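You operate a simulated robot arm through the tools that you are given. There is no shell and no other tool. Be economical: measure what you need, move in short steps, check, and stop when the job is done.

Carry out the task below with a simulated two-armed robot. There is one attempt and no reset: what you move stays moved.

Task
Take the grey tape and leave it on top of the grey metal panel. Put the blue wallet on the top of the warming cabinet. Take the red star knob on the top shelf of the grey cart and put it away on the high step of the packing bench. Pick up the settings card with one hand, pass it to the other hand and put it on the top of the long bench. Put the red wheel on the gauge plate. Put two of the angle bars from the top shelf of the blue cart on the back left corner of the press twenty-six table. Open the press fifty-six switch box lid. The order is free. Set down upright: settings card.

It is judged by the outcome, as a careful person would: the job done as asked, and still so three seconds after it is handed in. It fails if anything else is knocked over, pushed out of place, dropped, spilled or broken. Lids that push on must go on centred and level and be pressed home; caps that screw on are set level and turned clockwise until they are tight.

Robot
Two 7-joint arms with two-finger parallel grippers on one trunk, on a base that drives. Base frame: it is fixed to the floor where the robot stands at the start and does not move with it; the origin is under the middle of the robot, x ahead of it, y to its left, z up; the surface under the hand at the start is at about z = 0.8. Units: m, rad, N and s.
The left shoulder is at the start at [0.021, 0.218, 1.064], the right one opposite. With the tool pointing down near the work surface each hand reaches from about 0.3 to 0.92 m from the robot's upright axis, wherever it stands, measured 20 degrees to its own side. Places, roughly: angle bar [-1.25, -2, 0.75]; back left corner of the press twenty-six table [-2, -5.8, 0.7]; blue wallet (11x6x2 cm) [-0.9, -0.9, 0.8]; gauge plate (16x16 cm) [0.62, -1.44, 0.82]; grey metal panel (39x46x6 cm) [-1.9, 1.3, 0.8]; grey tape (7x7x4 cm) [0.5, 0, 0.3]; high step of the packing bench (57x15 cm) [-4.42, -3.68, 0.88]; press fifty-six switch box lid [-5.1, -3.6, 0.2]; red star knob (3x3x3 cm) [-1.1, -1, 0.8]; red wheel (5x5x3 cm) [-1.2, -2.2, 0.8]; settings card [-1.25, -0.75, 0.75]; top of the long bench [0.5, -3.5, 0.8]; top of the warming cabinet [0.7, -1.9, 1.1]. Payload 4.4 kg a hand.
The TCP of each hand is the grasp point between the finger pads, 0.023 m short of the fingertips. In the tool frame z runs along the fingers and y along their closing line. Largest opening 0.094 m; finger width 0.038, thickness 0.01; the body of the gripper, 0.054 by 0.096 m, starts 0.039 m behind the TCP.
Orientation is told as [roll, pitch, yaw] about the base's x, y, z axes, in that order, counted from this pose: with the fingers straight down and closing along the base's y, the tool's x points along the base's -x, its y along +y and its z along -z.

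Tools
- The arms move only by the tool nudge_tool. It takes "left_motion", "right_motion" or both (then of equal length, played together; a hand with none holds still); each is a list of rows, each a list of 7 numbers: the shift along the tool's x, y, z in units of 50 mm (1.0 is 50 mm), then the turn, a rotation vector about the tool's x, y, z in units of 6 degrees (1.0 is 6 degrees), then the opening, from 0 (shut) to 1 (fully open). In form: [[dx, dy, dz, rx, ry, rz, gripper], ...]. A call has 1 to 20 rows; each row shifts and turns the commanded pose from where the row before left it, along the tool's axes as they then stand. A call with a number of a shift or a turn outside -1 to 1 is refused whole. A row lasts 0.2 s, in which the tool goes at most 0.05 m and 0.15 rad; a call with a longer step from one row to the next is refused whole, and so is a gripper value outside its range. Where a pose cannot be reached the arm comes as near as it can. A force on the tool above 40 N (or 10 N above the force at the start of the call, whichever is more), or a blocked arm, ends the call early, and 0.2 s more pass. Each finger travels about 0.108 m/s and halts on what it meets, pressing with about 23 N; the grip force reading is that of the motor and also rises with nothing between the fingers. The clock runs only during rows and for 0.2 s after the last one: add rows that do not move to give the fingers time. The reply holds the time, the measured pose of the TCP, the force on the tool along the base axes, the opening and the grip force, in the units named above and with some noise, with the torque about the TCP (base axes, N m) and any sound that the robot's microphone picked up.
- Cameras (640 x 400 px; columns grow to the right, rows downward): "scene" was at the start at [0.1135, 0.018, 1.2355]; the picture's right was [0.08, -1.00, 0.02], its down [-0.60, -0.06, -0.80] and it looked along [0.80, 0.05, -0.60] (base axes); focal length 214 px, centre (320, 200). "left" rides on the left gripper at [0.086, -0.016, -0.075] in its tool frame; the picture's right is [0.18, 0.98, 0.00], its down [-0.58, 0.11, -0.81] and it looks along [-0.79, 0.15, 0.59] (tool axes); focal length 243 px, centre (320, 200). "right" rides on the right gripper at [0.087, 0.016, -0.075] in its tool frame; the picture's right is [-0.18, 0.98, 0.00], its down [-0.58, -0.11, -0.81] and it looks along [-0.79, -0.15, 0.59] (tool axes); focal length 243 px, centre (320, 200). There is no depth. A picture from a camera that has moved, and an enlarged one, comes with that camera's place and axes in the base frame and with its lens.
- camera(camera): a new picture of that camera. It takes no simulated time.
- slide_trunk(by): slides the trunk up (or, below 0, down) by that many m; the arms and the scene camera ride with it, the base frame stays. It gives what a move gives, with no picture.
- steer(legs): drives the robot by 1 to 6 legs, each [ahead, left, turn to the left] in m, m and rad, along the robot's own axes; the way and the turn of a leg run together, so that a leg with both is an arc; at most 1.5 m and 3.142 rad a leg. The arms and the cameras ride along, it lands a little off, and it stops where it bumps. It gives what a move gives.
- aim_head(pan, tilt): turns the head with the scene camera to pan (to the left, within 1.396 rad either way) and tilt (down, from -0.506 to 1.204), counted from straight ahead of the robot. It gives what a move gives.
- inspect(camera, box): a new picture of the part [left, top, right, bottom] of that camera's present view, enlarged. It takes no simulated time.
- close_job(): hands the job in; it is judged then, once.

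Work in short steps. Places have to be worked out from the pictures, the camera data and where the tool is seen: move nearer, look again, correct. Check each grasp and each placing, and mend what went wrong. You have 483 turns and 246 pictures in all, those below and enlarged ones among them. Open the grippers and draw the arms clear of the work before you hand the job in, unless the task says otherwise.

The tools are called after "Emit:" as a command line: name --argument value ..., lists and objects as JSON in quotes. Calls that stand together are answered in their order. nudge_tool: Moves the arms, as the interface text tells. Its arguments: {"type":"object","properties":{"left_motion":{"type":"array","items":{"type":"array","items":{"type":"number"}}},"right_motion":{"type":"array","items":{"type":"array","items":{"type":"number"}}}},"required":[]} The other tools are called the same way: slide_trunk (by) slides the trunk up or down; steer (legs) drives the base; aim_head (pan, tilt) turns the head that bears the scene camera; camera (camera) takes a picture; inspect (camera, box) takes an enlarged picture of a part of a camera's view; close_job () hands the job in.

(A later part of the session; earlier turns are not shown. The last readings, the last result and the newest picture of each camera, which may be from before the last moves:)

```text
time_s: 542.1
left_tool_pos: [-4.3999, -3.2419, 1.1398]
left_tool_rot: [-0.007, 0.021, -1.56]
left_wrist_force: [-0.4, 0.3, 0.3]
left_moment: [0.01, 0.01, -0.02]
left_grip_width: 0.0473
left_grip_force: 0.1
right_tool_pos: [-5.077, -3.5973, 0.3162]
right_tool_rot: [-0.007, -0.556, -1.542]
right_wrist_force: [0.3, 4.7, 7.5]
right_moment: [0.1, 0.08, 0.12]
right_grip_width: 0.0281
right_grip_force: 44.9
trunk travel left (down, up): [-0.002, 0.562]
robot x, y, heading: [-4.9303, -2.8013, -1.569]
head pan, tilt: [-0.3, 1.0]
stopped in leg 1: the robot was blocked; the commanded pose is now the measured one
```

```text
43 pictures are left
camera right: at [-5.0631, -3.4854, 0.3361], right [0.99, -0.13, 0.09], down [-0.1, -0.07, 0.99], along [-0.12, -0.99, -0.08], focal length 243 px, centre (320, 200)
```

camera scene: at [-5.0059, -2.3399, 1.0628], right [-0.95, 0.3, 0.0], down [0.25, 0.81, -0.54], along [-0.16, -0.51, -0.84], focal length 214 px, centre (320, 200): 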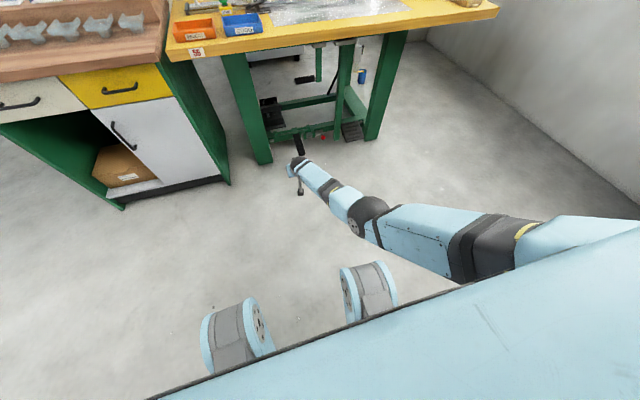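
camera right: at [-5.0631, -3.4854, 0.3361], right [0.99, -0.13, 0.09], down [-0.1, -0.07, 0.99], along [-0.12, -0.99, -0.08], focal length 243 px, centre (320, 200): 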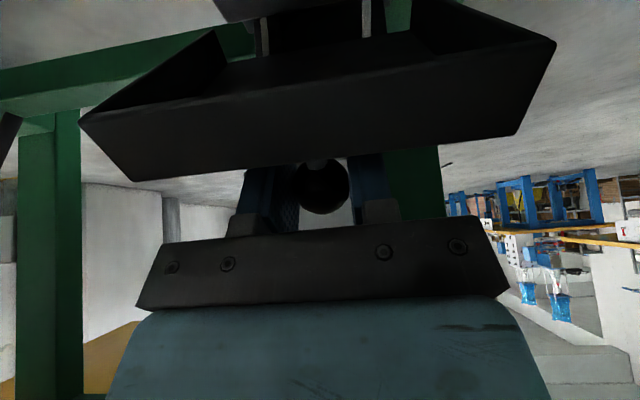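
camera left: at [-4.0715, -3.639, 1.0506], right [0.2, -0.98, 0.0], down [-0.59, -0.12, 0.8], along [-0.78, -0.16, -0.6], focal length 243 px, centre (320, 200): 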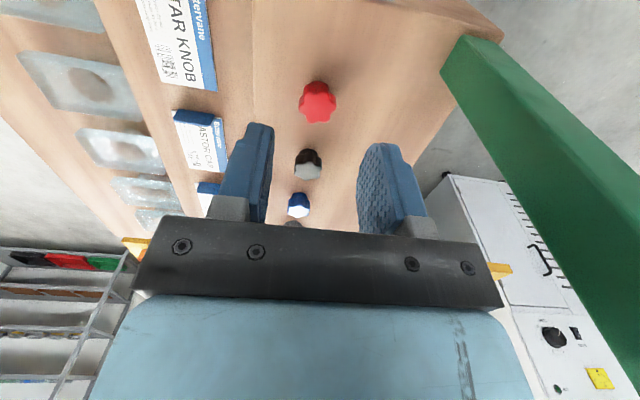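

Base is against the packing bench (limit). Lid ≈67°. Release, lift straight up with the trunk, back out, and then push from inside with closed fingers.

Emit:
nudge_tool --right_motion '[[0, 0, 0, 0, 0, 0, 0.3], [0, 0, 0, 0, 0, 0, 0.6], [0, 0, 0, 0, 0, 0, 0.75]]'

Emit:
slide_trunk --by 0.075

Emit:
camera --camera "right"

```text
time_s: 542.9
left_tool_pos: [-4.3999, -3.2429, 1.1384]
left_tool_rot: [-0.004, 0.02, -1.56]
left_wrist_force: [0.1, -0.4, 0.1]
left_moment: [0.01, -0.01, -0.03]
left_grip_width: 0.047
left_grip_force: 0.0
right_tool_pos: [-5.0772, -3.5973, 0.3146]
right_tool_rot: [-0.008, -0.555, -1.541]
right_wrist_force: [0.6, 0.7, 0.3]
right_moment: [0.03, 0.0, -0.04]
right_grip_width: 0.0703
right_grip_force: 0.0
trunk travel left (down, up): [-0.002, 0.562]
robot x, y, heading: [-4.9307, -2.8005, -1.563]
head pan, tilt: [-0.3, 1.0]
```

```text
time_s: 544.0
left_tool_pos: [-4.4094, -3.2668, 1.203]
left_tool_rot: [0.007, 0.048, -1.559]
left_wrist_force: [-0.3, 0.1, 0.2]
left_moment: [-0.03, 0.03, -0.02]
left_grip_width: 0.0473
left_grip_force: 0.0
right_tool_pos: [-5.0762, -3.536, 0.2944]
right_tool_rot: [0.009, -0.431, -1.548]
right_wrist_force: [-0.5, -0.2, -0.2]
right_moment: [0.0, 0.03, 0.0]
right_grip_width: 0.0705
right_grip_force: 0.0
trunk travel left (down, up): [-0.077, 0.487]
robot x, y, heading: [-4.9318, -2.7998, -1.562]
head pan, tilt: [-0.3, 1.0]
```

```text
42 pictures are left
camera right: at [-5.0625, -3.4267, 0.3278], right [0.99, -0.14, 0.09], down [-0.11, -0.19, 0.97], along [-0.12, -0.97, -0.21], focal length 243 px, centre (320, 200)
```

right: 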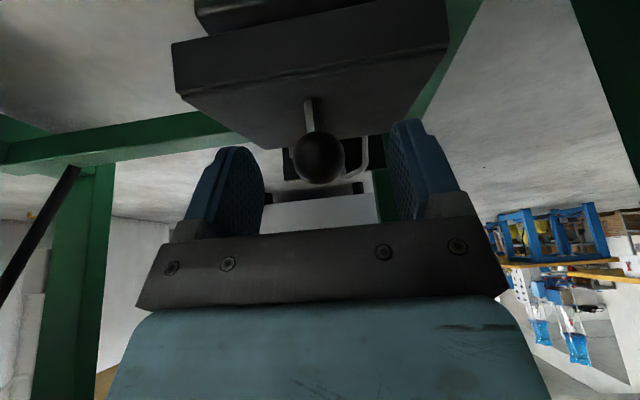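

Raising the trunk made the arm bear on the table and push the lid back. Lower the trunk again and regrip.

Emit:
slide_trunk --by -0.075

Emit:
camera --camera "right"

```text
time_s: 545.2
left_tool_pos: [-4.4055, -3.245, 1.1413]
left_tool_rot: [0.001, 0.021, -1.562]
left_wrist_force: [0.7, 0.3, 0.1]
left_moment: [0.02, 0.01, 0.01]
left_grip_width: 0.0467
left_grip_force: 0.1
right_tool_pos: [-5.0816, -3.5984, 0.3154]
right_tool_rot: [-0.005, -0.554, -1.548]
right_wrist_force: [0.7, 0.3, 0.1]
right_moment: [0.06, 0.05, 0.01]
right_grip_width: 0.0705
right_grip_force: 0.1
trunk travel left (down, up): [-0.002, 0.562]
robot x, y, heading: [-4.93, -2.8015, -1.565]
head pan, tilt: [-0.3, 1.0]
```

```text
41 pictures are left
camera right: at [-5.0672, -3.486, 0.3345], right [0.99, -0.13, 0.09], down [-0.1, -0.07, 0.99], along [-0.13, -0.99, -0.08], focal length 243 px, centre (320, 200)
```

right: 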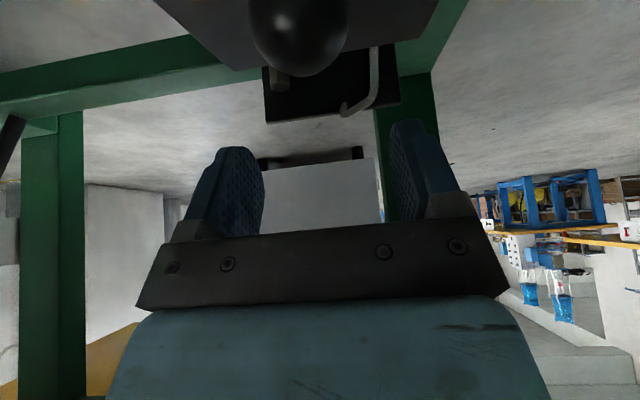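

Emit:
steer --legs '[[-0.024, 0, 0]]'

Emit:
nudge_tool --right_motion '[[0.42, 0.06, 0.165, 0, 0, 0, 0.7], [0.42, 0.06, 0.165, 0, 0, 0, 0.7], [0, 0, 0, 0, 0, 0, 0.4], [0, 0, 0, 0, 0, 0, 0.2], [0, 0, 0, 0, 0, 0, 0.1]]'

Emit:
camera --camera "right"

```text
time_s: 546.0
left_tool_pos: [-4.3994, -3.2183, 1.1394]
left_tool_rot: [-0.005, 0.017, -1.562]
left_wrist_force: [-0.5, -0.3, -0.1]
left_moment: [-0.02, -0.06, -0.01]
left_grip_width: 0.0472
left_grip_force: 0.1
right_tool_pos: [-5.0781, -3.5741, 0.3167]
right_tool_rot: [-0.007, -0.555, -1.543]
right_wrist_force: [0.1, 0.6, -0.2]
right_moment: [-0.01, -0.02, 0.0]
right_grip_width: 0.0705
right_grip_force: 0.0
trunk travel left (down, up): [-0.002, 0.562]
robot x, y, heading: [-4.9327, -2.7796, -1.56]
head pan, tilt: [-0.3, 1.0]
```

```text
time_s: 547.2
left_tool_pos: [-4.4011, -3.2203, 1.1384]
left_tool_rot: [-0.003, 0.021, -1.562]
left_wrist_force: [-0.3, -0.6, -0.9]
left_moment: [-0.01, 0.05, 0.03]
left_grip_width: 0.047
left_grip_force: 0.1
right_tool_pos: [-5.0778, -3.5463, 0.28]
right_tool_rot: [-0.008, -0.557, -1.542]
right_wrist_force: [-15.6, -0.6, 0.7]
right_moment: [-0.26, 0.07, -0.05]
right_grip_width: 0.0282
right_grip_force: 45.0
trunk travel left (down, up): [-0.002, 0.562]
robot x, y, heading: [-4.933, -2.7796, -1.57]
head pan, tilt: [-0.3, 1.0]
```

```text
40 pictures are left
camera right: at [-5.0626, -3.4346, 0.2992], right [0.99, -0.13, 0.09], down [-0.1, -0.07, 0.99], along [-0.13, -0.99, -0.08], focal length 243 px, centre (320, 200)
```

right: 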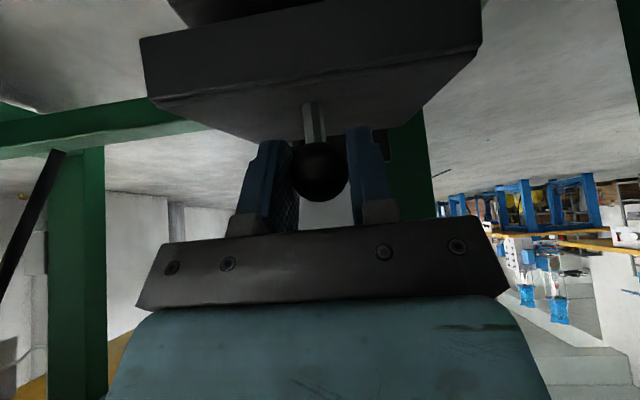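

Gripped again. Swing up by the arm along the recorded path.

Emit:
nudge_tool --right_motion '[[-0.19, 0, -0.066, 0, 0, 0, 0.1], [-0.19, 0, -0.066, 0, 0, 0, 0.1], [0, 0, 0, 0, 0, 0, 0.1]]'

Emit:
nudge_tool --right_motion '[[-0.165, 0, -0.04, 0, 0, 0, 0.1], [-0.165, 0, -0.03, 0, 0, 0, 0.1], [0, 0, 0, 0, 0, 0, 0.1]]'

Emit:
steer --legs '[[0.012, 0, 0]]'

```text
time_s: 548.0
left_tool_pos: [-4.4011, -3.2203, 1.1376]
left_tool_rot: [-0.002, 0.023, -1.561]
left_wrist_force: [-0.2, 0.7, -0.3]
left_moment: [-0.01, 0.01, -0.01]
left_grip_width: 0.047
left_grip_force: 0.1
right_tool_pos: [-5.0781, -3.5578, 0.293]
right_tool_rot: [-0.011, -0.552, -1.545]
right_wrist_force: [-31.2, 12.4, -9.3]
right_moment: [1.28, 0.18, -0.04]
right_grip_width: 0.0288
right_grip_force: 45.0
trunk travel left (down, up): [-0.002, 0.562]
robot x, y, heading: [-4.9302, -2.7823, -1.572]
head pan, tilt: [-0.3, 1.0]
```

```text
time_s: 548.8
left_tool_pos: [-4.4003, -3.221, 1.1374]
left_tool_rot: [-0.003, 0.024, -1.562]
left_wrist_force: [0.8, 0.7, -0.1]
left_moment: [-0.01, -0.04, 0.01]
left_grip_width: 0.0468
left_grip_force: 0.0
right_tool_pos: [-5.0772, -3.5682, 0.3053]
right_tool_rot: [-0.009, -0.554, -1.547]
right_wrist_force: [-28.7, -6.5, -21.0]
right_moment: [0.72, 0.23, 0.09]
right_grip_width: 0.0287
right_grip_force: 45.0
right hand out of reach, approached as far as the arm can: row 2
trunk travel left (down, up): [-0.002, 0.562]
robot x, y, heading: [-4.929, -2.7818, -1.564]
head pan, tilt: [-0.3, 1.0]
```

```text
time_s: 549.5
left_tool_pos: [-4.4004, -3.2292, 1.139]
left_tool_rot: [-0.003, 0.02, -1.56]
left_wrist_force: [0.9, 0.8, 0.5]
left_moment: [0.02, 0.0, 0.01]
left_grip_width: 0.0471
left_grip_force: 0.0
right_tool_pos: [-5.0782, -3.5831, 0.3132]
right_tool_rot: [-0.01, -0.564, -1.543]
right_wrist_force: [-33.1, -10.1, 6.9]
right_moment: [-1.26, 0.2, 0.19]
right_grip_width: 0.0281
right_grip_force: 44.7
trunk travel left (down, up): [-0.002, 0.562]
robot x, y, heading: [-4.9297, -2.79, -1.568]
head pan, tilt: [-0.3, 1.0]
```

Emit:
steer --legs '[[0.011, 0, 0]]'

Emit:
nudge_tool --right_motion '[[-0.12, 0.05, 0.06, 0, 0, 0, 0.1], [-0.12, 0.05, 0.06, 0, 0, 0, 0.1], [0, 0, 0, 0, 0, 0, 0.1]]'

Emit:
camera --camera "right"

```text
time_s: 550.4
left_tool_pos: [-4.4015, -3.2394, 1.1397]
left_tool_rot: [-0.004, 0.019, -1.565]
left_wrist_force: [0.1, 0.3, -0.4]
left_moment: [0.03, 0.0, 0.02]
left_grip_width: 0.0472
left_grip_force: 0.1
right_tool_pos: [-5.0764, -3.5894, 0.3141]
right_tool_rot: [-0.007, -0.567, -1.547]
right_wrist_force: [-2.4, 22.1, 28.7]
right_moment: [0.74, 0.01, -0.01]
right_grip_width: 0.0282
right_grip_force: 45.4
trunk travel left (down, up): [-0.002, 0.562]
robot x, y, heading: [-4.9278, -2.7955, -1.569]
head pan, tilt: [-0.3, 1.0]
stopped in leg 1: the robot was blocked; the commanded pose is now the measured one
```

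```text
time_s: 551.2
left_tool_pos: [-4.4015, -3.2399, 1.1389]
left_tool_rot: [-0.005, 0.02, -1.565]
left_wrist_force: [0.0, -0.6, -0.3]
left_moment: [-0.01, 0.01, 0.01]
left_grip_width: 0.047
left_grip_force: 0.1
right_tool_pos: [-5.077, -3.5905, 0.3136]
right_tool_rot: [-0.008, -0.564, -1.546]
right_wrist_force: [0.2, 23.5, 22.6]
right_moment: [1.05, 0.03, -0.01]
right_grip_width: 0.0282
right_grip_force: 45.2
right hand out of reach, approached as far as the arm can: row 1, 2
trunk travel left (down, up): [-0.002, 0.562]
robot x, y, heading: [-4.9336, -2.7958, -1.57]
head pan, tilt: [-0.3, 1.0]
```

```text
39 pictures are left
camera right: at [-5.0623, -3.4796, 0.3321], right [0.99, -0.14, 0.09], down [-0.1, -0.06, 0.99], along [-0.13, -0.99, -0.08], focal length 243 px, centre (320, 200)
```

right: 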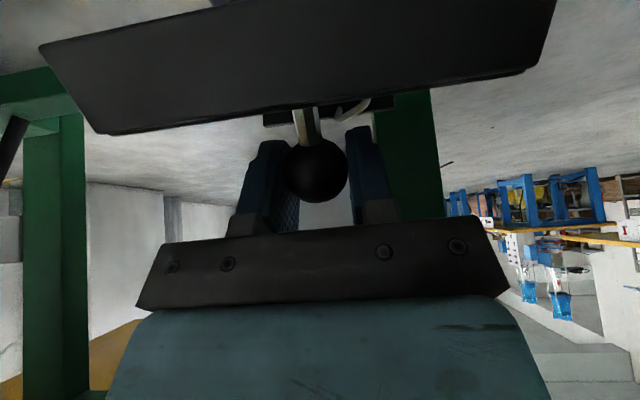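

Emit:
nudge_tool --right_motion '[[-0.15, 0, -0.07, 0, 0, 0, 0.1], [-0.15, 0, -0.07, 0, 0, 0, 0.1], [-0.1, 0, -0.05, 0, 0, 0, 0.1], [0, 0, 0, 0, 0, 0, 0.1]]'

Emit:
steer --legs '[[0.012, 0, 0]]'

Emit:
camera --camera "right"

```text
time_s: 551.8
left_tool_pos: [-4.4036, -3.2418, 1.1377]
left_tool_rot: [-0.005, 0.023, -1.566]
left_wrist_force: [0.9, 0.0, 0.2]
left_moment: [0.0, 0.01, 0.0]
left_grip_width: 0.047
left_grip_force: 0.0
right_tool_pos: [-5.0774, -3.587, 0.3083]
right_tool_rot: [0.0, -0.55, -1.554]
right_wrist_force: [-0.4, -6.7, 13.9]
right_moment: [-1.14, -0.02, -0.01]
right_grip_width: 0.0285
right_grip_force: 45.5
trunk travel left (down, up): [-0.002, 0.562]
robot x, y, heading: [-4.9289, -2.7936, -1.578]
head pan, tilt: [-0.3, 1.0]
stopped in row 2 (right hand): the force on the tool passed its limit at 120 N (the readings are from after the stop); the commanded pose is now the measured one
```

```text
time_s: 552.5
left_tool_pos: [-4.4036, -3.2452, 1.1388]
left_tool_rot: [-0.006, 0.021, -1.567]
left_wrist_force: [0.6, 0.4, 0.9]
left_moment: [0.01, 0.0, -0.02]
left_grip_width: 0.0471
left_grip_force: 0.2
right_tool_pos: [-5.0769, -3.5854, 0.3072]
right_tool_rot: [0.002, -0.547, -1.555]
right_wrist_force: [0.2, 5.2, 12.8]
right_moment: [-0.16, -0.04, -0.01]
right_grip_width: 0.0281
right_grip_force: 45.4
trunk travel left (down, up): [-0.002, 0.562]
robot x, y, heading: [-4.9325, -2.7978, -1.576]
head pan, tilt: [-0.3, 1.0]
stopped in leg 1: the robot was blocked; the commanded pose is now the measured one
```

```text
38 pictures are left
camera right: at [-5.062, -3.4738, 0.3266], right [0.99, -0.14, 0.1], down [-0.11, -0.08, 0.99], along [-0.13, -0.99, -0.09], focal length 243 px, centre (320, 200)
```

right: 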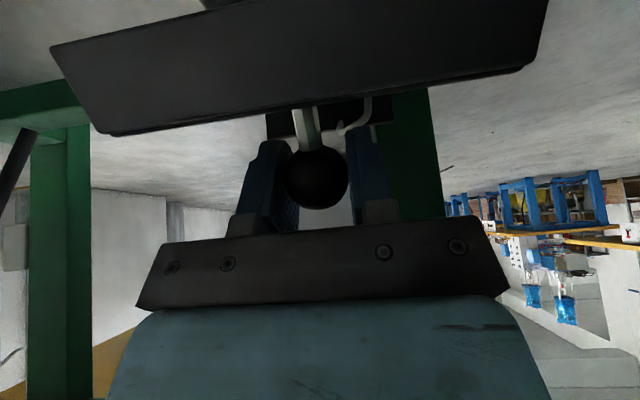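

Elbow contact again; pitch the hand to ≈−0.72 (wrist lower/back), then push on.

Emit:
nudge_tool --right_motion '[[0, 0, 0, 0, -0.8, 0, 0.1], [0, 0, 0, 0, -0.8, 0, 0.1], [0, 0, 0, 0, 0, 0, 0.1]]'

Emit:
steer --legs '[[0.012, 0, 0]]'

Emit:
camera --camera "right"

```text
time_s: 553.3
left_tool_pos: [-4.4023, -3.2455, 1.1383]
left_tool_rot: [-0.006, 0.022, -1.57]
left_wrist_force: [1.2, -0.6, 0.4]
left_moment: [0.0, -0.03, -0.03]
left_grip_width: 0.0466
left_grip_force: 0.0
right_tool_pos: [-5.0773, -3.5853, 0.3044]
right_tool_rot: [-0.003, -0.711, -1.554]
right_wrist_force: [-4.0, 21.1, 6.9]
right_moment: [1.18, 0.04, 0.01]
right_grip_width: 0.0284
right_grip_force: 45.2
trunk travel left (down, up): [-0.002, 0.562]
robot x, y, heading: [-4.9282, -2.8016, -1.576]
head pan, tilt: [-0.3, 1.0]
```

```text
time_s: 554.1
left_tool_pos: [-4.4016, -3.2564, 1.1394]
left_tool_rot: [-0.008, 0.019, -1.567]
left_wrist_force: [0.6, -0.1, -0.3]
left_moment: [0.05, 0.0, 0.0]
left_grip_width: 0.0469
left_grip_force: 0.1
right_tool_pos: [-5.0756, -3.602, 0.3099]
right_tool_rot: [0.0, -0.724, -1.551]
right_wrist_force: [-9.2, -6.1, 15.5]
right_moment: [-1.01, -0.02, 0.13]
right_grip_width: 0.0286
right_grip_force: 45.2
trunk travel left (down, up): [-0.002, 0.562]
robot x, y, heading: [-4.9295, -2.8132, -1.574]
head pan, tilt: [-0.3, 1.0]
```

```text
37 pictures are left
camera right: at [-5.062, -3.4885, 0.3104], right [0.99, -0.12, 0.12], down [-0.11, 0.1, 0.99], along [-0.13, -0.99, 0.08], focal length 243 px, centre (320, 200)
```

right: 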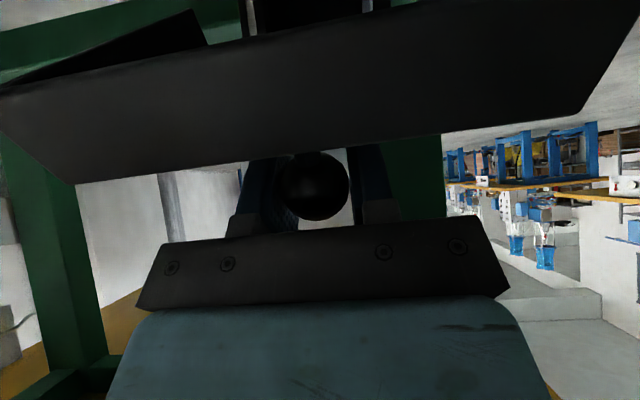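

That works. Keep pushing.

Emit:
steer --legs '[[0.012, 0, 0]]'

Emit:
steer --legs '[[0.012, 0, 0]]'

Emit:
camera --camera "right"

```text
time_s: 554.8
left_tool_pos: [-4.403, -3.2698, 1.138]
left_tool_rot: [-0.006, 0.022, -1.569]
left_wrist_force: [-0.2, 0.4, -0.5]
left_moment: [-0.01, 0.04, 0.02]
left_grip_width: 0.0466
left_grip_force: 0.0
right_tool_pos: [-5.0775, -3.6161, 0.3127]
right_tool_rot: [-0.001, -0.728, -1.553]
right_wrist_force: [-0.1, -8.1, 8.4]
right_moment: [-0.95, 0.0, -0.06]
right_grip_width: 0.0279
right_grip_force: 45.3
trunk travel left (down, up): [-0.002, 0.562]
robot x, y, heading: [-4.929, -2.8279, -1.577]
head pan, tilt: [-0.3, 1.0]
```

```text
time_s: 555.6
left_tool_pos: [-4.4028, -3.284, 1.1384]
left_tool_rot: [-0.007, 0.021, -1.568]
left_wrist_force: [0.2, -0.3, 0.3]
left_moment: [0.04, 0.03, 0.04]
left_grip_width: 0.0469
left_grip_force: 0.1
right_tool_pos: [-5.077, -3.6312, 0.3126]
right_tool_rot: [0.0, -0.73, -1.552]
right_wrist_force: [-0.6, -10.4, 3.7]
right_moment: [-0.98, -0.06, -0.04]
right_grip_width: 0.0281
right_grip_force: 45.4
trunk travel left (down, up): [-0.002, 0.562]
robot x, y, heading: [-4.9257, -2.8355, -1.575]
head pan, tilt: [-0.3, 1.0]
```

```text
36 pictures are left
camera right: at [-5.0621, -3.517, 0.3124], right [0.99, -0.12, 0.12], down [-0.11, 0.1, 0.99], along [-0.13, -0.99, 0.09], focal length 243 px, centre (320, 200)
```

right: 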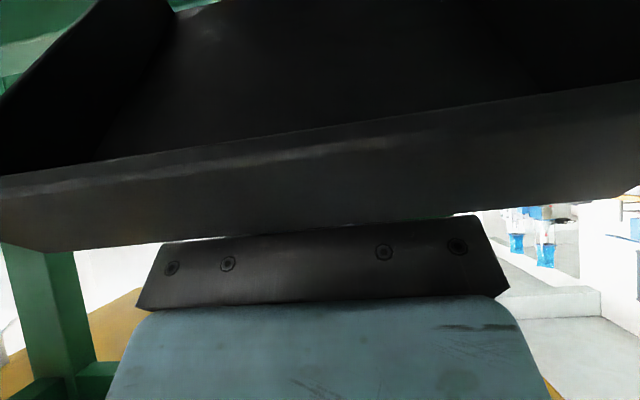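

Nearly vertical now. Two more pushes.

Emit:
steer --legs '[[0.012, 0, 0]]'

Emit:
steer --legs '[[0.012, 0, 0]]'

Emit:
camera --camera "right"

```text
time_s: 556.4
left_tool_pos: [-4.4018, -3.2963, 1.139]
left_tool_rot: [-0.008, 0.024, -1.565]
left_wrist_force: [0.2, -0.1, 0.0]
left_moment: [-0.03, -0.01, 0.02]
left_grip_width: 0.0471
left_grip_force: 0.0
right_tool_pos: [-5.0773, -3.6444, 0.3138]
right_tool_rot: [0.0, -0.734, -1.551]
right_wrist_force: [-1.5, -10.6, -1.2]
right_moment: [-1.01, -0.07, 0.02]
right_grip_width: 0.0282
right_grip_force: 45.2
trunk travel left (down, up): [-0.002, 0.562]
robot x, y, heading: [-4.9295, -2.8489, -1.568]
head pan, tilt: [-0.3, 1.0]
```

```text
time_s: 557.1
left_tool_pos: [-4.401, -3.3074, 1.1366]
left_tool_rot: [-0.007, 0.023, -1.565]
left_wrist_force: [0.2, 0.5, 0.2]
left_moment: [-0.02, 0.03, 0.01]
left_grip_width: 0.047
left_grip_force: 0.0
right_tool_pos: [-5.0767, -3.657, 0.3134]
right_tool_rot: [0.0, -0.736, -1.552]
right_wrist_force: [-1.2, -9.9, -7.8]
right_moment: [-1.05, 0.0, 0.04]
right_grip_width: 0.0279
right_grip_force: 45.1
trunk travel left (down, up): [-0.002, 0.562]
robot x, y, heading: [-4.9295, -2.8631, -1.572]
head pan, tilt: [-0.3, 1.0]
```

```text
35 pictures are left
camera right: at [-5.0621, -3.5435, 0.3127], right [0.99, -0.12, 0.12], down [-0.11, 0.11, 0.99], along [-0.13, -0.99, 0.09], focal length 243 px, centre (320, 200)
```

right: 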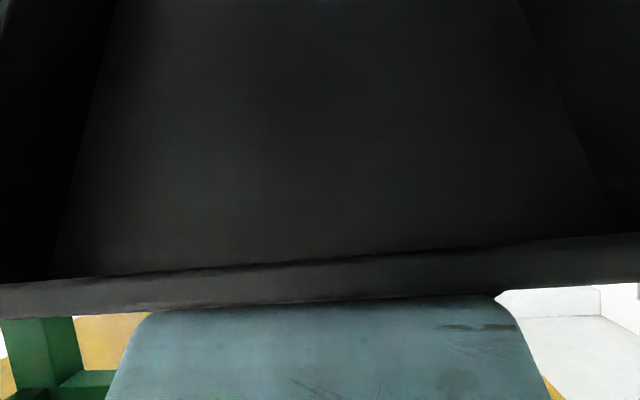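

Lid is past vertical. Release, swing the fingers up off the ball about the wrist, and back away.

Emit:
nudge_tool --right_motion '[[0, 0, 0, 0, 0, 0, 0.3], [0, 0, 0, 0, 0, 0, 0.6], [0, 0, 0, 0, 0, 0, 0.8], [-0.42, 0, 0, 0, -1, 0, 0.8], [-0.42, 0, 0, 0, -1, 0, 0.8], [-0.42, 0, 0, 0, -1, 0, 0.8], [-0.42, 0, 0, 0, -1, 0, 0.8], [-0.42, 0, 0, 0, -1, 0, 0.8]]'

Emit:
camera --camera "right"

```text
time_s: 558.9
left_tool_pos: [-4.4053, -3.3087, 1.1366]
left_tool_rot: [0.0, 0.023, -1.566]
left_wrist_force: [0.1, -0.1, -0.1]
left_moment: [-0.02, 0.01, -0.02]
left_grip_width: 0.047
left_grip_force: 0.1
right_tool_pos: [-5.0787, -3.7123, 0.3889]
right_tool_rot: [0.01, -1.251, -1.56]
right_wrist_force: [-0.5, 0.2, -1.5]
right_moment: [-0.05, 0.04, 0.05]
right_grip_width: 0.0751
right_grip_force: 0.0
trunk travel left (down, up): [-0.002, 0.562]
robot x, y, heading: [-4.927, -2.8591, -1.577]
head pan, tilt: [-0.3, 1.0]
```

```text
34 pictures are left
camera right: at [-5.0624, -3.615, 0.3315], right [0.98, -0.04, 0.18], down [-0.12, 0.58, 0.8], along [-0.13, -0.81, 0.57], focal length 243 px, centre (320, 200)
```

right: 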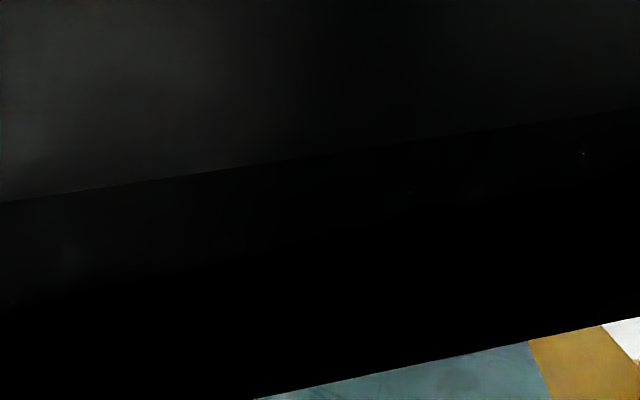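

Raise the fingers a bit more, then creep back and check that the lid isn't dragged.

Emit:
nudge_tool --right_motion '[[-0.42, 0, -0.1, 0, -1, 0, 0.8], [-0.42, 0, -0.1, 0, -0.8, 0, 0.8]]'

Emit:
steer --legs '[[-0.05, 0, 0]]'

Emit:
camera --camera "right"

```text
time_s: 559.5
left_tool_pos: [-4.4006, -3.3046, 1.1397]
left_tool_rot: [-0.006, 0.022, -1.562]
left_wrist_force: [0.0, -0.4, -0.5]
left_moment: [0.01, 0.02, 0.05]
left_grip_width: 0.0471
left_grip_force: 0.1
right_tool_pos: [-5.0752, -3.713, 0.4252]
right_tool_rot: [-0.001, -1.401, -1.546]
right_wrist_force: [-1.7, 6.4, -0.8]
right_moment: [0.41, 0.2, 0.21]
right_grip_width: 0.0753
right_grip_force: 0.0
trunk travel left (down, up): [-0.002, 0.562]
robot x, y, heading: [-4.9265, -2.8628, -1.568]
head pan, tilt: [-0.3, 1.0]
stopped in row 2 (right hand): the force on the tool passed its limit at 48 N (the readings are from after the stop); the commanded pose is now the measured one
```

```text
time_s: 560.4
left_tool_pos: [-4.4005, -3.2527, 1.1391]
left_tool_rot: [-0.004, 0.019, -1.561]
left_wrist_force: [0.5, 1.1, -0.1]
left_moment: [0.0, 0.01, -0.02]
left_grip_width: 0.0468
left_grip_force: 0.1
right_tool_pos: [-5.0743, -3.6622, 0.4254]
right_tool_rot: [0.005, -1.404, -1.552]
right_wrist_force: [0.7, -0.5, 0.9]
right_moment: [0.03, 0.02, 0.05]
right_grip_width: 0.0755
right_grip_force: 0.1
trunk travel left (down, up): [-0.002, 0.562]
robot x, y, heading: [-4.9323, -2.8102, -1.571]
head pan, tilt: [-0.3, 1.0]
```

```text
33 pictures are left
camera right: at [-5.0587, -3.5748, 0.3545], right [0.98, -0.01, 0.18], down [-0.13, 0.69, 0.71], along [-0.13, -0.72, 0.68], focal length 243 px, centre (320, 200)
```

right: 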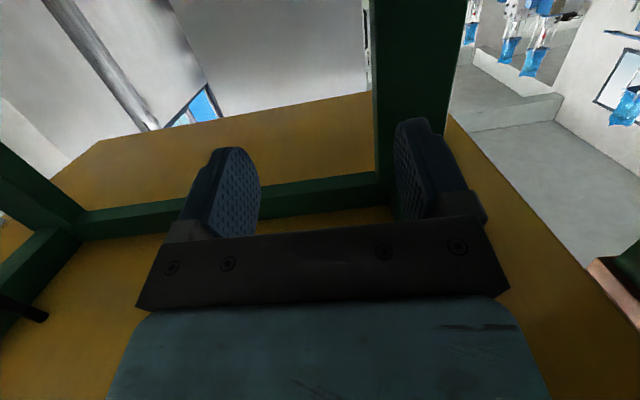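

Free of the lid. Back fully out and inspect the lid from outside.

Emit:
steer --legs '[[-0.55, 0, 0]]'

Emit:
aim_head --pan -0.1 --tilt 0.7

Emit:
inspect --camera "scene" --box '[260, 80, 420, 200]'

```text
time_s: 563.6
left_tool_pos: [-4.4013, -2.7058, 1.1389]
left_tool_rot: [-0.005, 0.022, -1.563]
left_wrist_force: [-0.1, 0.4, -0.5]
left_moment: [0.06, 0.0, -0.01]
left_grip_width: 0.0471
left_grip_force: 0.1
right_tool_pos: [-5.074, -3.1133, 0.4251]
right_tool_rot: [0.005, -1.403, -1.551]
right_wrist_force: [0.6, 0.6, 0.0]
right_moment: [-0.02, -0.01, 0.0]
right_grip_width: 0.0752
right_grip_force: 0.0
trunk travel left (down, up): [-0.002, 0.562]
robot x, y, heading: [-4.9267, -2.2594, -1.569]
head pan, tilt: [-0.3, 1.0]
```

```text
time_s: 564.4
left_tool_pos: [-4.4018, -2.7055, 1.1383]
left_tool_rot: [-0.007, 0.022, -1.564]
left_wrist_force: [0.4, -0.5, -0.1]
left_moment: [0.0, -0.03, 0.02]
left_grip_width: 0.0467
left_grip_force: 0.0
right_tool_pos: [-5.075, -3.1126, 0.4248]
right_tool_rot: [0.005, -1.403, -1.552]
right_wrist_force: [0.3, 0.1, -0.3]
right_moment: [0.01, 0.0, 0.02]
right_grip_width: 0.0754
right_grip_force: 0.1
trunk travel left (down, up): [-0.002, 0.562]
robot x, y, heading: [-4.9275, -2.2651, -1.573]
head pan, tilt: [-0.099, 0.7]
```

```text
3.33 times, centred on (340, 140) of scene
camera zoom: at [-4.9407, -2.4127, 1.0854], right [-0.99, 0.1, 0.0], down [0.06, 0.64, -0.76], along [-0.08, -0.76, -0.64], focal length 715 px, centre (253, 400)
```

zoom: 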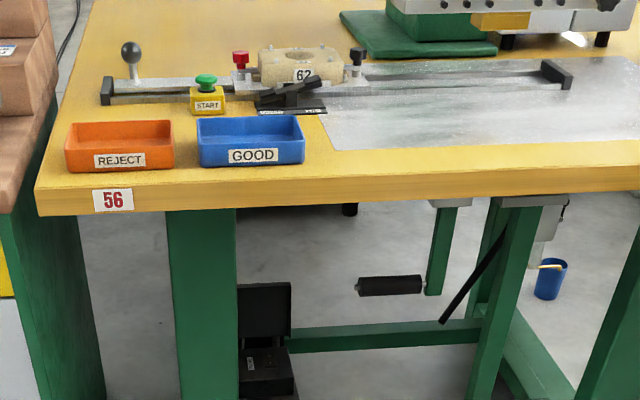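

The switch box lid stands fully open. Next the angle bars: back off and reset the right hand.

Emit:
steer --legs '[[-0.3, 0, 0]]'

Emit:
nudge_tool --right_motion '[[0, 0, 0, 0, 1, 0, 0.9], [0, 0, 0, 0, 1, 0, 0.9], [0, 0, 0, 0, 1, 0, 0.9], [0, 0, 0, 0, 1, 0, 0.9], [0, 0, 0, 0, 1, 0, 0.9], [0, 0, 0, 0, 1, 0, 0.9], [0, 0, 0, 0, 1, 0, 0.9], [0, 0, -0.6, 0, 1, 0, 0.9], [0, 0, -0.8, 0, 1, 0, 0.9], [0, 0, -0.8, 0, 1, 0, 0.9], [0, 0, -0.8, 0, 1, 0, 0.9], [0, 0, -0.8, 0, 1, 0, 0.9], [0, 0, -0.8, 0, 1, 0, 0.9], [0, 0, -0.8, 0, 0.4, 0, 0.9], [0, 0, -0.8, 0, 0, 0, 0.9], [0, 0, -0.8, 0, 0, 0, 0.9]]'

Emit:
slide_trunk --by 0.15

```text
time_s: 566.4
left_tool_pos: [-4.4018, -2.412, 1.1392]
left_tool_rot: [-0.007, 0.021, -1.568]
left_wrist_force: [0.5, -1.1, 0.2]
left_moment: [-0.03, 0.02, -0.01]
left_grip_width: 0.047
left_grip_force: 0.0
right_tool_pos: [-5.0772, -2.8163, 0.4256]
right_tool_rot: [0.005, -1.404, -1.559]
right_wrist_force: [0.2, -0.5, 0.7]
right_moment: [0.02, 0.02, -0.01]
right_grip_width: 0.0754
right_grip_force: 0.0
trunk travel left (down, up): [-0.002, 0.562]
robot x, y, heading: [-4.9294, -1.9648, -1.577]
head pan, tilt: [-0.099, 0.7]
```

```text
time_s: 569.8
left_tool_pos: [-4.4015, -2.412, 1.1387]
left_tool_rot: [-0.007, 0.022, -1.569]
left_wrist_force: [0.8, 0.3, -0.8]
left_moment: [-0.04, 0.02, -0.02]
left_grip_width: 0.0469
left_grip_force: 0.0
right_tool_pos: [-5.0773, -2.724, 0.754]
right_tool_rot: [0.001, 0.001, -1.551]
right_wrist_force: [-0.5, 0.9, -0.6]
right_moment: [-0.02, 0.01, 0.03]
right_grip_width: 0.0845
right_grip_force: 0.0
trunk travel left (down, up): [-0.002, 0.562]
robot x, y, heading: [-4.9321, -1.9674, -1.58]
head pan, tilt: [-0.099, 0.7]
```

```text
time_s: 571.5
left_tool_pos: [-4.4028, -2.413, 1.2874]
left_tool_rot: [-0.005, 0.023, -1.57]
left_wrist_force: [-0.5, 0.7, 0.8]
left_moment: [-0.01, 0.03, 0.0]
left_grip_width: 0.0467
left_grip_force: 0.1
right_tool_pos: [-5.0772, -2.7244, 0.903]
right_tool_rot: [0.002, -0.001, -1.552]
right_wrist_force: [-0.4, -0.6, -0.5]
right_moment: [-0.02, 0.0, 0.03]
right_grip_width: 0.085
right_grip_force: 0.1
trunk travel left (down, up): [-0.152, 0.412]
robot x, y, heading: [-4.9291, -1.9665, -1.573]
head pan, tilt: [-0.099, 0.7]
```

Emit:
steer --legs '[[0, 0, 1.57], [1.5, 0, 0], [1.25, 0, 0]]'

Emit:
aim_head --pan 0 --tilt 0.65

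Emit:
camera --camera "scene"

```text
time_s: 588.6
left_tool_pos: [-1.7124, -1.5551, 1.2886]
left_tool_rot: [-0.007, 0.021, -0.027]
left_wrist_force: [-0.1, 0.3, -1.2]
left_moment: [0.0, -0.02, -0.01]
left_grip_width: 0.0473
left_grip_force: 0.1
right_tool_pos: [-1.42, -2.2389, 0.9044]
right_tool_rot: [0.003, -0.001, -0.008]
right_wrist_force: [0.7, 1.5, -0.7]
right_moment: [0.02, 0.01, 0.05]
right_grip_width: 0.0844
right_grip_force: 0.0
trunk travel left (down, up): [-0.152, 0.412]
robot x, y, heading: [-2.1742, -2.0675, -0.037]
head pan, tilt: [-0.099, 0.7]
```

```text
time_s: 589.3
left_tool_pos: [-1.7131, -1.5535, 1.2897]
left_tool_rot: [-0.007, 0.021, -0.027]
left_wrist_force: [0.4, -1.5, -0.5]
left_moment: [0.01, -0.05, -0.01]
left_grip_width: 0.047
left_grip_force: 0.1
right_tool_pos: [-1.4199, -2.2387, 0.9043]
right_tool_rot: [0.003, 0.0, -0.009]
right_wrist_force: [-0.4, 0.4, -0.3]
right_moment: [0.05, -0.02, 0.01]
right_grip_width: 0.0847
right_grip_force: 0.2
trunk travel left (down, up): [-0.152, 0.412]
robot x, y, heading: [-2.176, -2.0682, -0.038]
head pan, tilt: [0.0, 0.649]
```

```text
31 pictures are left
camera scene: at [-2.0225, -2.0723, 1.2398], right [-0.04, -1.0, 0.0], down [-0.6, 0.02, -0.8], along [0.8, -0.03, -0.6], focal length 214 px, centre (320, 200)
```

scene: 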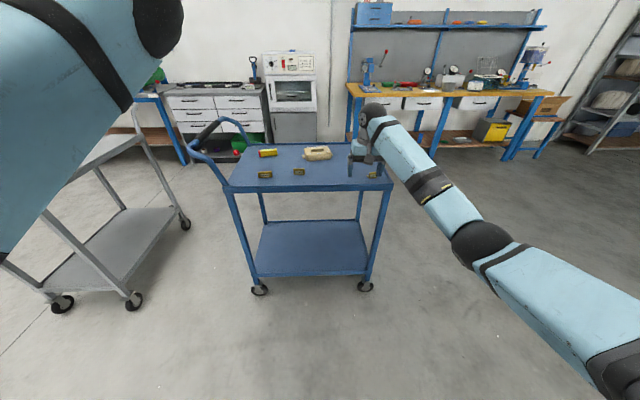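

Emit:
inspect --camera "scene" --box '[230, 130, 400, 200]'

```text
3.76 times, centred on (315, 165) of scene
camera zoom: at [-2.0225, -2.0723, 1.2398], right [-0.04, -1.0, 0.0], down [-0.6, 0.02, -0.8], along [0.8, -0.03, -0.6], focal length 807 px, centre (339, 332)
```

zoom: 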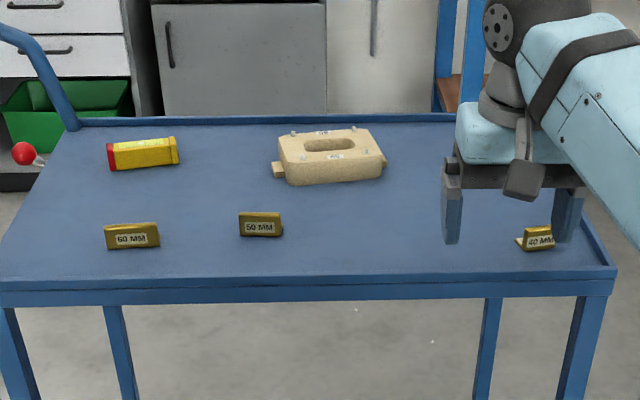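

Bars located: 60 mm (−1.25, −1.877), 50 mm (−1.23, −2.014), 40 mm (−1.275, −2.312). Right hand takes the 40 mm, left the 60 mm. Drive 0.1 closer.

Emit:
steer --legs '[[0.11, 0, 0.037]]'

Emit:
nudge_tool --right_motion '[[-0.4, -0.5, 0.3, 0, 0, 0, 0.9], [-0.4, -0.5, 0.3, 0, 0, 0, 0.9], [0, -0.3, 0.2, 0, 0, 0, 0.9]]'

Emit:
camera --camera "right"

```text
time_s: 590.5
left_tool_pos: [-1.6216, -1.539, 1.2884]
left_tool_rot: [-0.009, 0.023, 0.011]
left_wrist_force: [0.0, 0.4, -0.2]
left_moment: [-0.02, 0.02, -0.01]
left_grip_width: 0.0469
left_grip_force: 0.0
right_tool_pos: [-1.3043, -2.2123, 0.9033]
right_tool_rot: [0.002, 0.002, 0.027]
right_wrist_force: [0.0, 0.1, -0.8]
right_moment: [0.05, 0.04, 0.0]
right_grip_width: 0.0848
right_grip_force: 0.1
trunk travel left (down, up): [-0.152, 0.412]
robot x, y, heading: [-2.0672, -2.0657, -0.001]
head pan, tilt: [0.0, 0.649]
```

```text
time_s: 591.3
left_tool_pos: [-1.6231, -1.5388, 1.2884]
left_tool_rot: [-0.005, 0.02, 0.01]
left_wrist_force: [-0.8, -0.4, -0.4]
left_moment: [0.02, 0.01, -0.02]
left_grip_width: 0.047
left_grip_force: 0.1
right_tool_pos: [-1.2643, -2.2757, 0.864]
right_tool_rot: [0.001, 0.0, 0.027]
right_wrist_force: [-0.3, -0.5, 0.2]
right_moment: [0.0, -0.03, 0.0]
right_grip_width: 0.0845
right_grip_force: 0.0
trunk travel left (down, up): [-0.152, 0.412]
robot x, y, heading: [-2.0652, -2.0701, -0.003]
head pan, tilt: [0.0, 0.649]
```

```text
29 pictures are left
camera right: at [-1.3497, -2.2636, 0.9404], right [0.16, 0.99, 0.0], down [0.58, -0.09, 0.81], along [0.8, -0.13, -0.59], focal length 243 px, centre (320, 200)
```

right: 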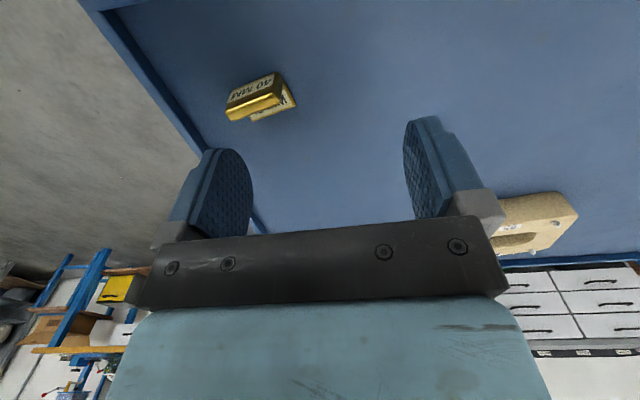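

Bar centre ≈(−1.268, −2.316), yaw ≈+0.14. Align and descend.

Emit:
nudge_tool --right_motion '[[0.03, -0.8, 0, 0, 0, -1, 0.8], [0, 0, 0.5, 0, 0, 0, 0.8], [0, 0, 0.3, 0, 0, 0, 0.8], [0, 0, 0.15, 0, 0, 0, 0.8], [0, 0, 0, 0, 0, 0, 0.8]]'

Emit:
camera --camera "right"

```text
time_s: 592.5
left_tool_pos: [-1.6231, -1.5401, 1.2877]
left_tool_rot: [-0.006, 0.021, 0.011]
left_wrist_force: [0.2, 0.0, 0.6]
left_moment: [-0.01, 0.0, -0.05]
left_grip_width: 0.0472
left_grip_force: 0.1
right_tool_pos: [-1.2643, -2.3167, 0.8136]
right_tool_rot: [0.002, 0.002, 0.132]
right_wrist_force: [0.2, 0.0, 0.0]
right_moment: [0.01, -0.01, 0.07]
right_grip_width: 0.0752
right_grip_force: 0.0
trunk travel left (down, up): [-0.152, 0.412]
robot x, y, heading: [-2.0623, -2.072, 0.002]
head pan, tilt: [0.0, 0.649]
```

```text
28 pictures are left
camera right: at [-1.3505, -2.3129, 0.8914], right [0.05, 1.0, 0.0], down [0.59, -0.03, 0.81], along [0.81, -0.04, -0.59], focal length 243 px, centre (320, 200)
```

right: 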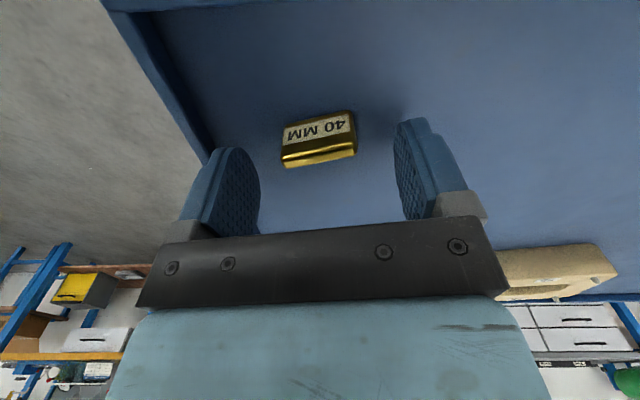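

Emit:
nudge_tool --right_motion '[[0.06, -0.06, 0.15, 0, 0, 0, 0.8], [0, 0, 0.06, 0, 0, 0, 0.8], [0, 0, 0, 0, 0, 0, 0.4], [0, 0, 0, 0, 0, 0, 0.3], [0, 0, 0, 0, 0, 0, 0.3], [0, 0, 0, 0, 0, 0, 0.3]]'

Emit:
camera --camera "right"

```text
time_s: 593.9
left_tool_pos: [-1.6223, -1.5397, 1.2874]
left_tool_rot: [-0.006, 0.022, 0.01]
left_wrist_force: [0.0, 0.0, 0.0]
left_moment: [0.0, -0.02, 0.01]
left_grip_width: 0.047
left_grip_force: 0.0
right_tool_pos: [-1.2665, -2.3185, 0.8049]
right_tool_rot: [0.002, -0.002, 0.131]
right_wrist_force: [1.4, 1.3, 1.8]
right_moment: [-0.01, 0.0, -0.01]
right_grip_width: 0.0348
right_grip_force: 23.0
trunk travel left (down, up): [-0.152, 0.412]
robot x, y, heading: [-2.062, -2.0651, -0.0]
head pan, tilt: [0.0, 0.649]
```

```text
27 pictures are left
camera right: at [-1.3533, -2.3154, 0.8817], right [0.05, 1.0, 0.0], down [0.59, -0.03, 0.81], along [0.81, -0.04, -0.59], focal length 243 px, centre (320, 200)
```

right: 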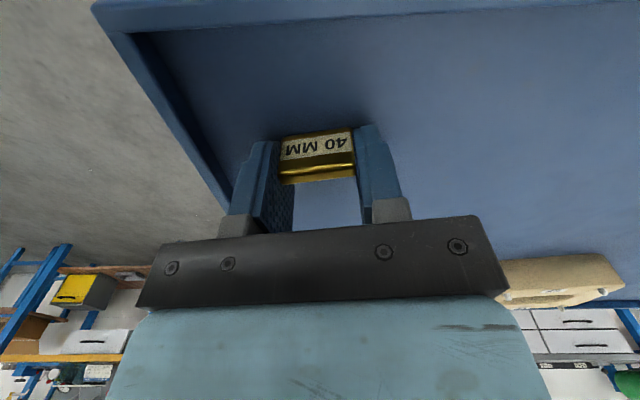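

40 mm bar gripped. Lift it, and send the left hand over the 60 mm bar (high first, then down).

Emit:
nudge_tool --right_motion '[[0, 0, -0.6, 0, 0, 0, 0.3], [0, 0, -0.8, 0, 0, 0, 0.3], [0, 0, -0.8, 0, 0, 0, 0.3], [0, 0, -0.8, 0, 0, 0, 0.3], [0, 0, -0.8, 0, 0, 0, 0.3]]'

Emit:
nudge_tool --left_motion '[[-0.68, -0.62, 0.1, 0, 0, 0, 1], [-0.68, -0.62, 0.1, 0, 0, 0, 1], [-0.68, -0.62, 0.1, 0, 0, 0, 1], [-0.68, -0.62, 0.1, 0, 0, 0, 1], [-0.68, -0.62, 0.1, 0, 0, 0, 1], [-0.68, -0.62, 0.1, 0, 0, 0, 1], [-0.68, -0.62, 0.1, 0, 0, 0, 1], [-0.68, -0.62, 0.1, 0, 0, 0, 1], [-0.68, -0.62, 0.1, 0, 0, 0, 1], [-0.68, -0.62, 0.1, 0, 0, 0, 1], [-0.68, -0.62, 0.1, 0, 0, 0, 1], [0, 0, 0.9, 0, 0, 0, 1], [0, 0, 0.9, 0, 0, 0, 1], [0, 0, 0.9, 0, 0, 0, 1], [0, 0, 0.9, 0, 0, 0, 1], [0, 0, 0.9, 0, 0, 0, 1], [0, 0, 0.9, 0, 0, 0, 1]]'

Emit:
camera --camera "left"

```text
time_s: 595.1
left_tool_pos: [-1.6235, -1.5386, 1.2881]
left_tool_rot: [-0.007, 0.022, 0.01]
left_wrist_force: [-0.5, 0.0, 0.0]
left_moment: [-0.03, -0.01, -0.01]
left_grip_width: 0.0471
left_grip_force: 0.1
right_tool_pos: [-1.2672, -2.3179, 0.9986]
right_tool_rot: [0.0, -0.001, 0.132]
right_wrist_force: [-0.1, 0.0, -1.3]
right_moment: [0.02, 0.01, 0.02]
right_grip_width: 0.0348
right_grip_force: 23.1
trunk travel left (down, up): [-0.152, 0.412]
robot x, y, heading: [-2.0647, -2.0708, -0.0]
head pan, tilt: [0.0, 0.649]
```

```text
time_s: 598.7
left_tool_pos: [-1.2667, -1.8105, 0.9413]
left_tool_rot: [-0.006, 0.02, 0.01]
left_wrist_force: [0.2, 0.1, -0.4]
left_moment: [0.01, -0.01, 0.0]
left_grip_width: 0.0938
left_grip_force: 0.1
left hand out of reach, approached as far as the arm can: row 2, 3, 4, 5, 6
right_tool_pos: [-1.2656, -2.3174, 0.9972]
right_tool_rot: [0.001, 0.002, 0.132]
right_wrist_force: [-0.3, 0.6, -1.4]
right_moment: [-0.01, -0.03, -0.01]
right_grip_width: 0.0348
right_grip_force: 23.3
trunk travel left (down, up): [-0.152, 0.412]
robot x, y, heading: [-2.0617, -2.072, 0.002]
head pan, tilt: [0.0, 0.649]
```

```text
26 pictures are left
camera left: at [-1.3521, -1.8271, 1.0183], right [-0.19, 0.98, 0.0], down [0.6, 0.12, 0.79], along [0.78, 0.15, -0.61], focal length 243 px, centre (320, 200)
```

left: 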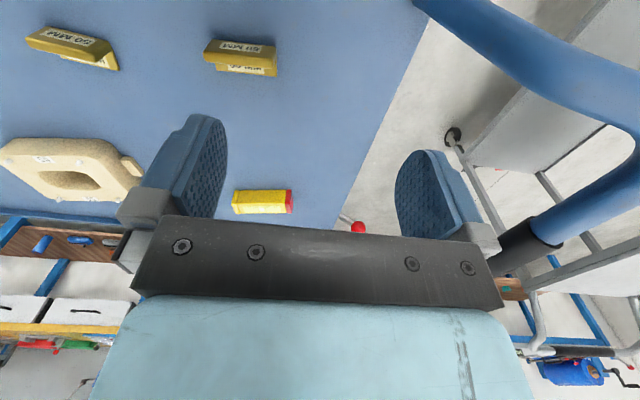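

60 mm bar centre ≈(−1.253, −1.875). Align and descend.

Emit:
nudge_tool --left_motion '[[-0.15, -0.65, 0.3, 0, 0, -0.7, 1], [-0.1, -0.65, 0.3, 0, 0, 0, 1], [0, 0, 0.8, 0, 0, 0, 1], [0, 0, 0.7, 0, 0, 0, 1], [0, 0, 0.35, 0, 0, 0, 1]]'

Emit:
camera --camera "left"

```text
time_s: 599.9
left_tool_pos: [-1.2525, -1.8776, 0.8248]
left_tool_rot: [-0.005, 0.024, 0.083]
left_wrist_force: [-0.9, 0.3, -0.7]
left_moment: [-0.01, 0.01, 0.0]
left_grip_width: 0.0939
left_grip_force: 0.1
right_tool_pos: [-1.2656, -2.3175, 0.9971]
right_tool_rot: [0.001, 0.0, 0.132]
right_wrist_force: [0.5, 0.7, -1.6]
right_moment: [-0.01, 0.01, 0.03]
right_grip_width: 0.035
right_grip_force: 23.4
trunk travel left (down, up): [-0.152, 0.412]
robot x, y, heading: [-2.0688, -2.0709, 0.004]
head pan, tilt: [0.0, 0.649]
```

```text
25 pictures are left
camera left: at [-1.3359, -1.9011, 0.9009], right [-0.27, 0.96, 0.0], down [0.59, 0.16, 0.79], along [0.76, 0.21, -0.61], focal length 243 px, centre (320, 200)
```

left: 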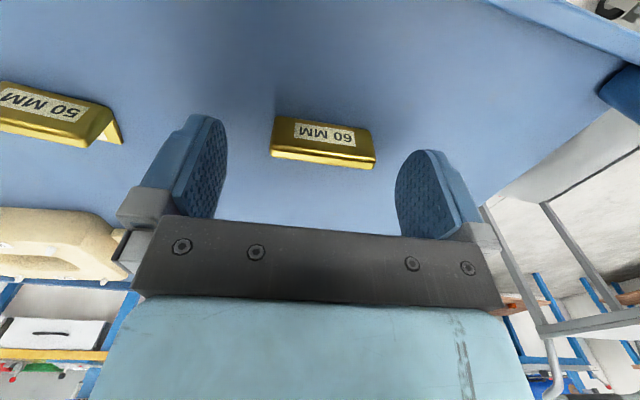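

Emit:
nudge_tool --left_motion '[[0.05, 0.08, 0.2, 0, 0, 0, 1], [0, 0, 0.16, 0, 0, 0, 1], [0, 0, 0, 0, 0, 0, 0.7], [0, 0, 0, 0, 0, 0, 0.5], [0, 0, 0, 0, 0, 0, 0.5], [0, 0, 0, 0, 0, 0, 0.5]]'

Emit:
camera --camera "left"

```text
time_s: 601.3
left_tool_pos: [-1.2568, -1.8733, 0.8068]
left_tool_rot: [-0.005, 0.023, 0.084]
left_wrist_force: [1.1, 0.8, 0.6]
left_moment: [0.08, 0.0, -0.04]
left_grip_width: 0.0549
left_grip_force: 22.9
right_tool_pos: [-1.2664, -2.3188, 0.9987]
right_tool_rot: [0.002, 0.0, 0.133]
right_wrist_force: [-0.4, -1.9, -1.2]
right_moment: [-0.01, -0.01, -0.02]
right_grip_width: 0.035
right_grip_force: 23.0
trunk travel left (down, up): [-0.152, 0.412]
robot x, y, heading: [-2.0651, -2.0712, 0.004]
head pan, tilt: [0.0, 0.649]
```

```text
24 pictures are left
camera left: at [-1.3408, -1.8965, 0.8826], right [-0.27, 0.96, 0.0], down [0.59, 0.16, 0.79], along [0.76, 0.21, -0.61], focal length 243 px, centre (320, 200)
```

left: 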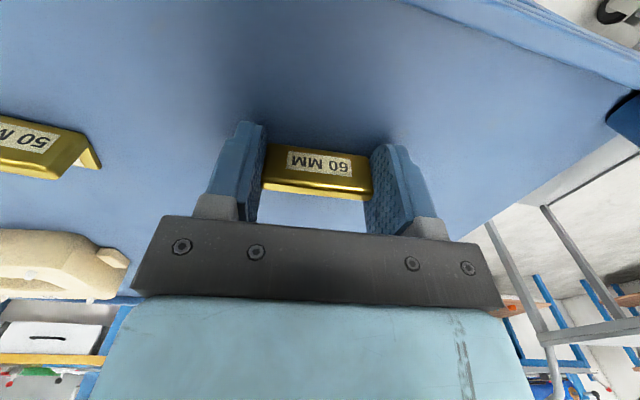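

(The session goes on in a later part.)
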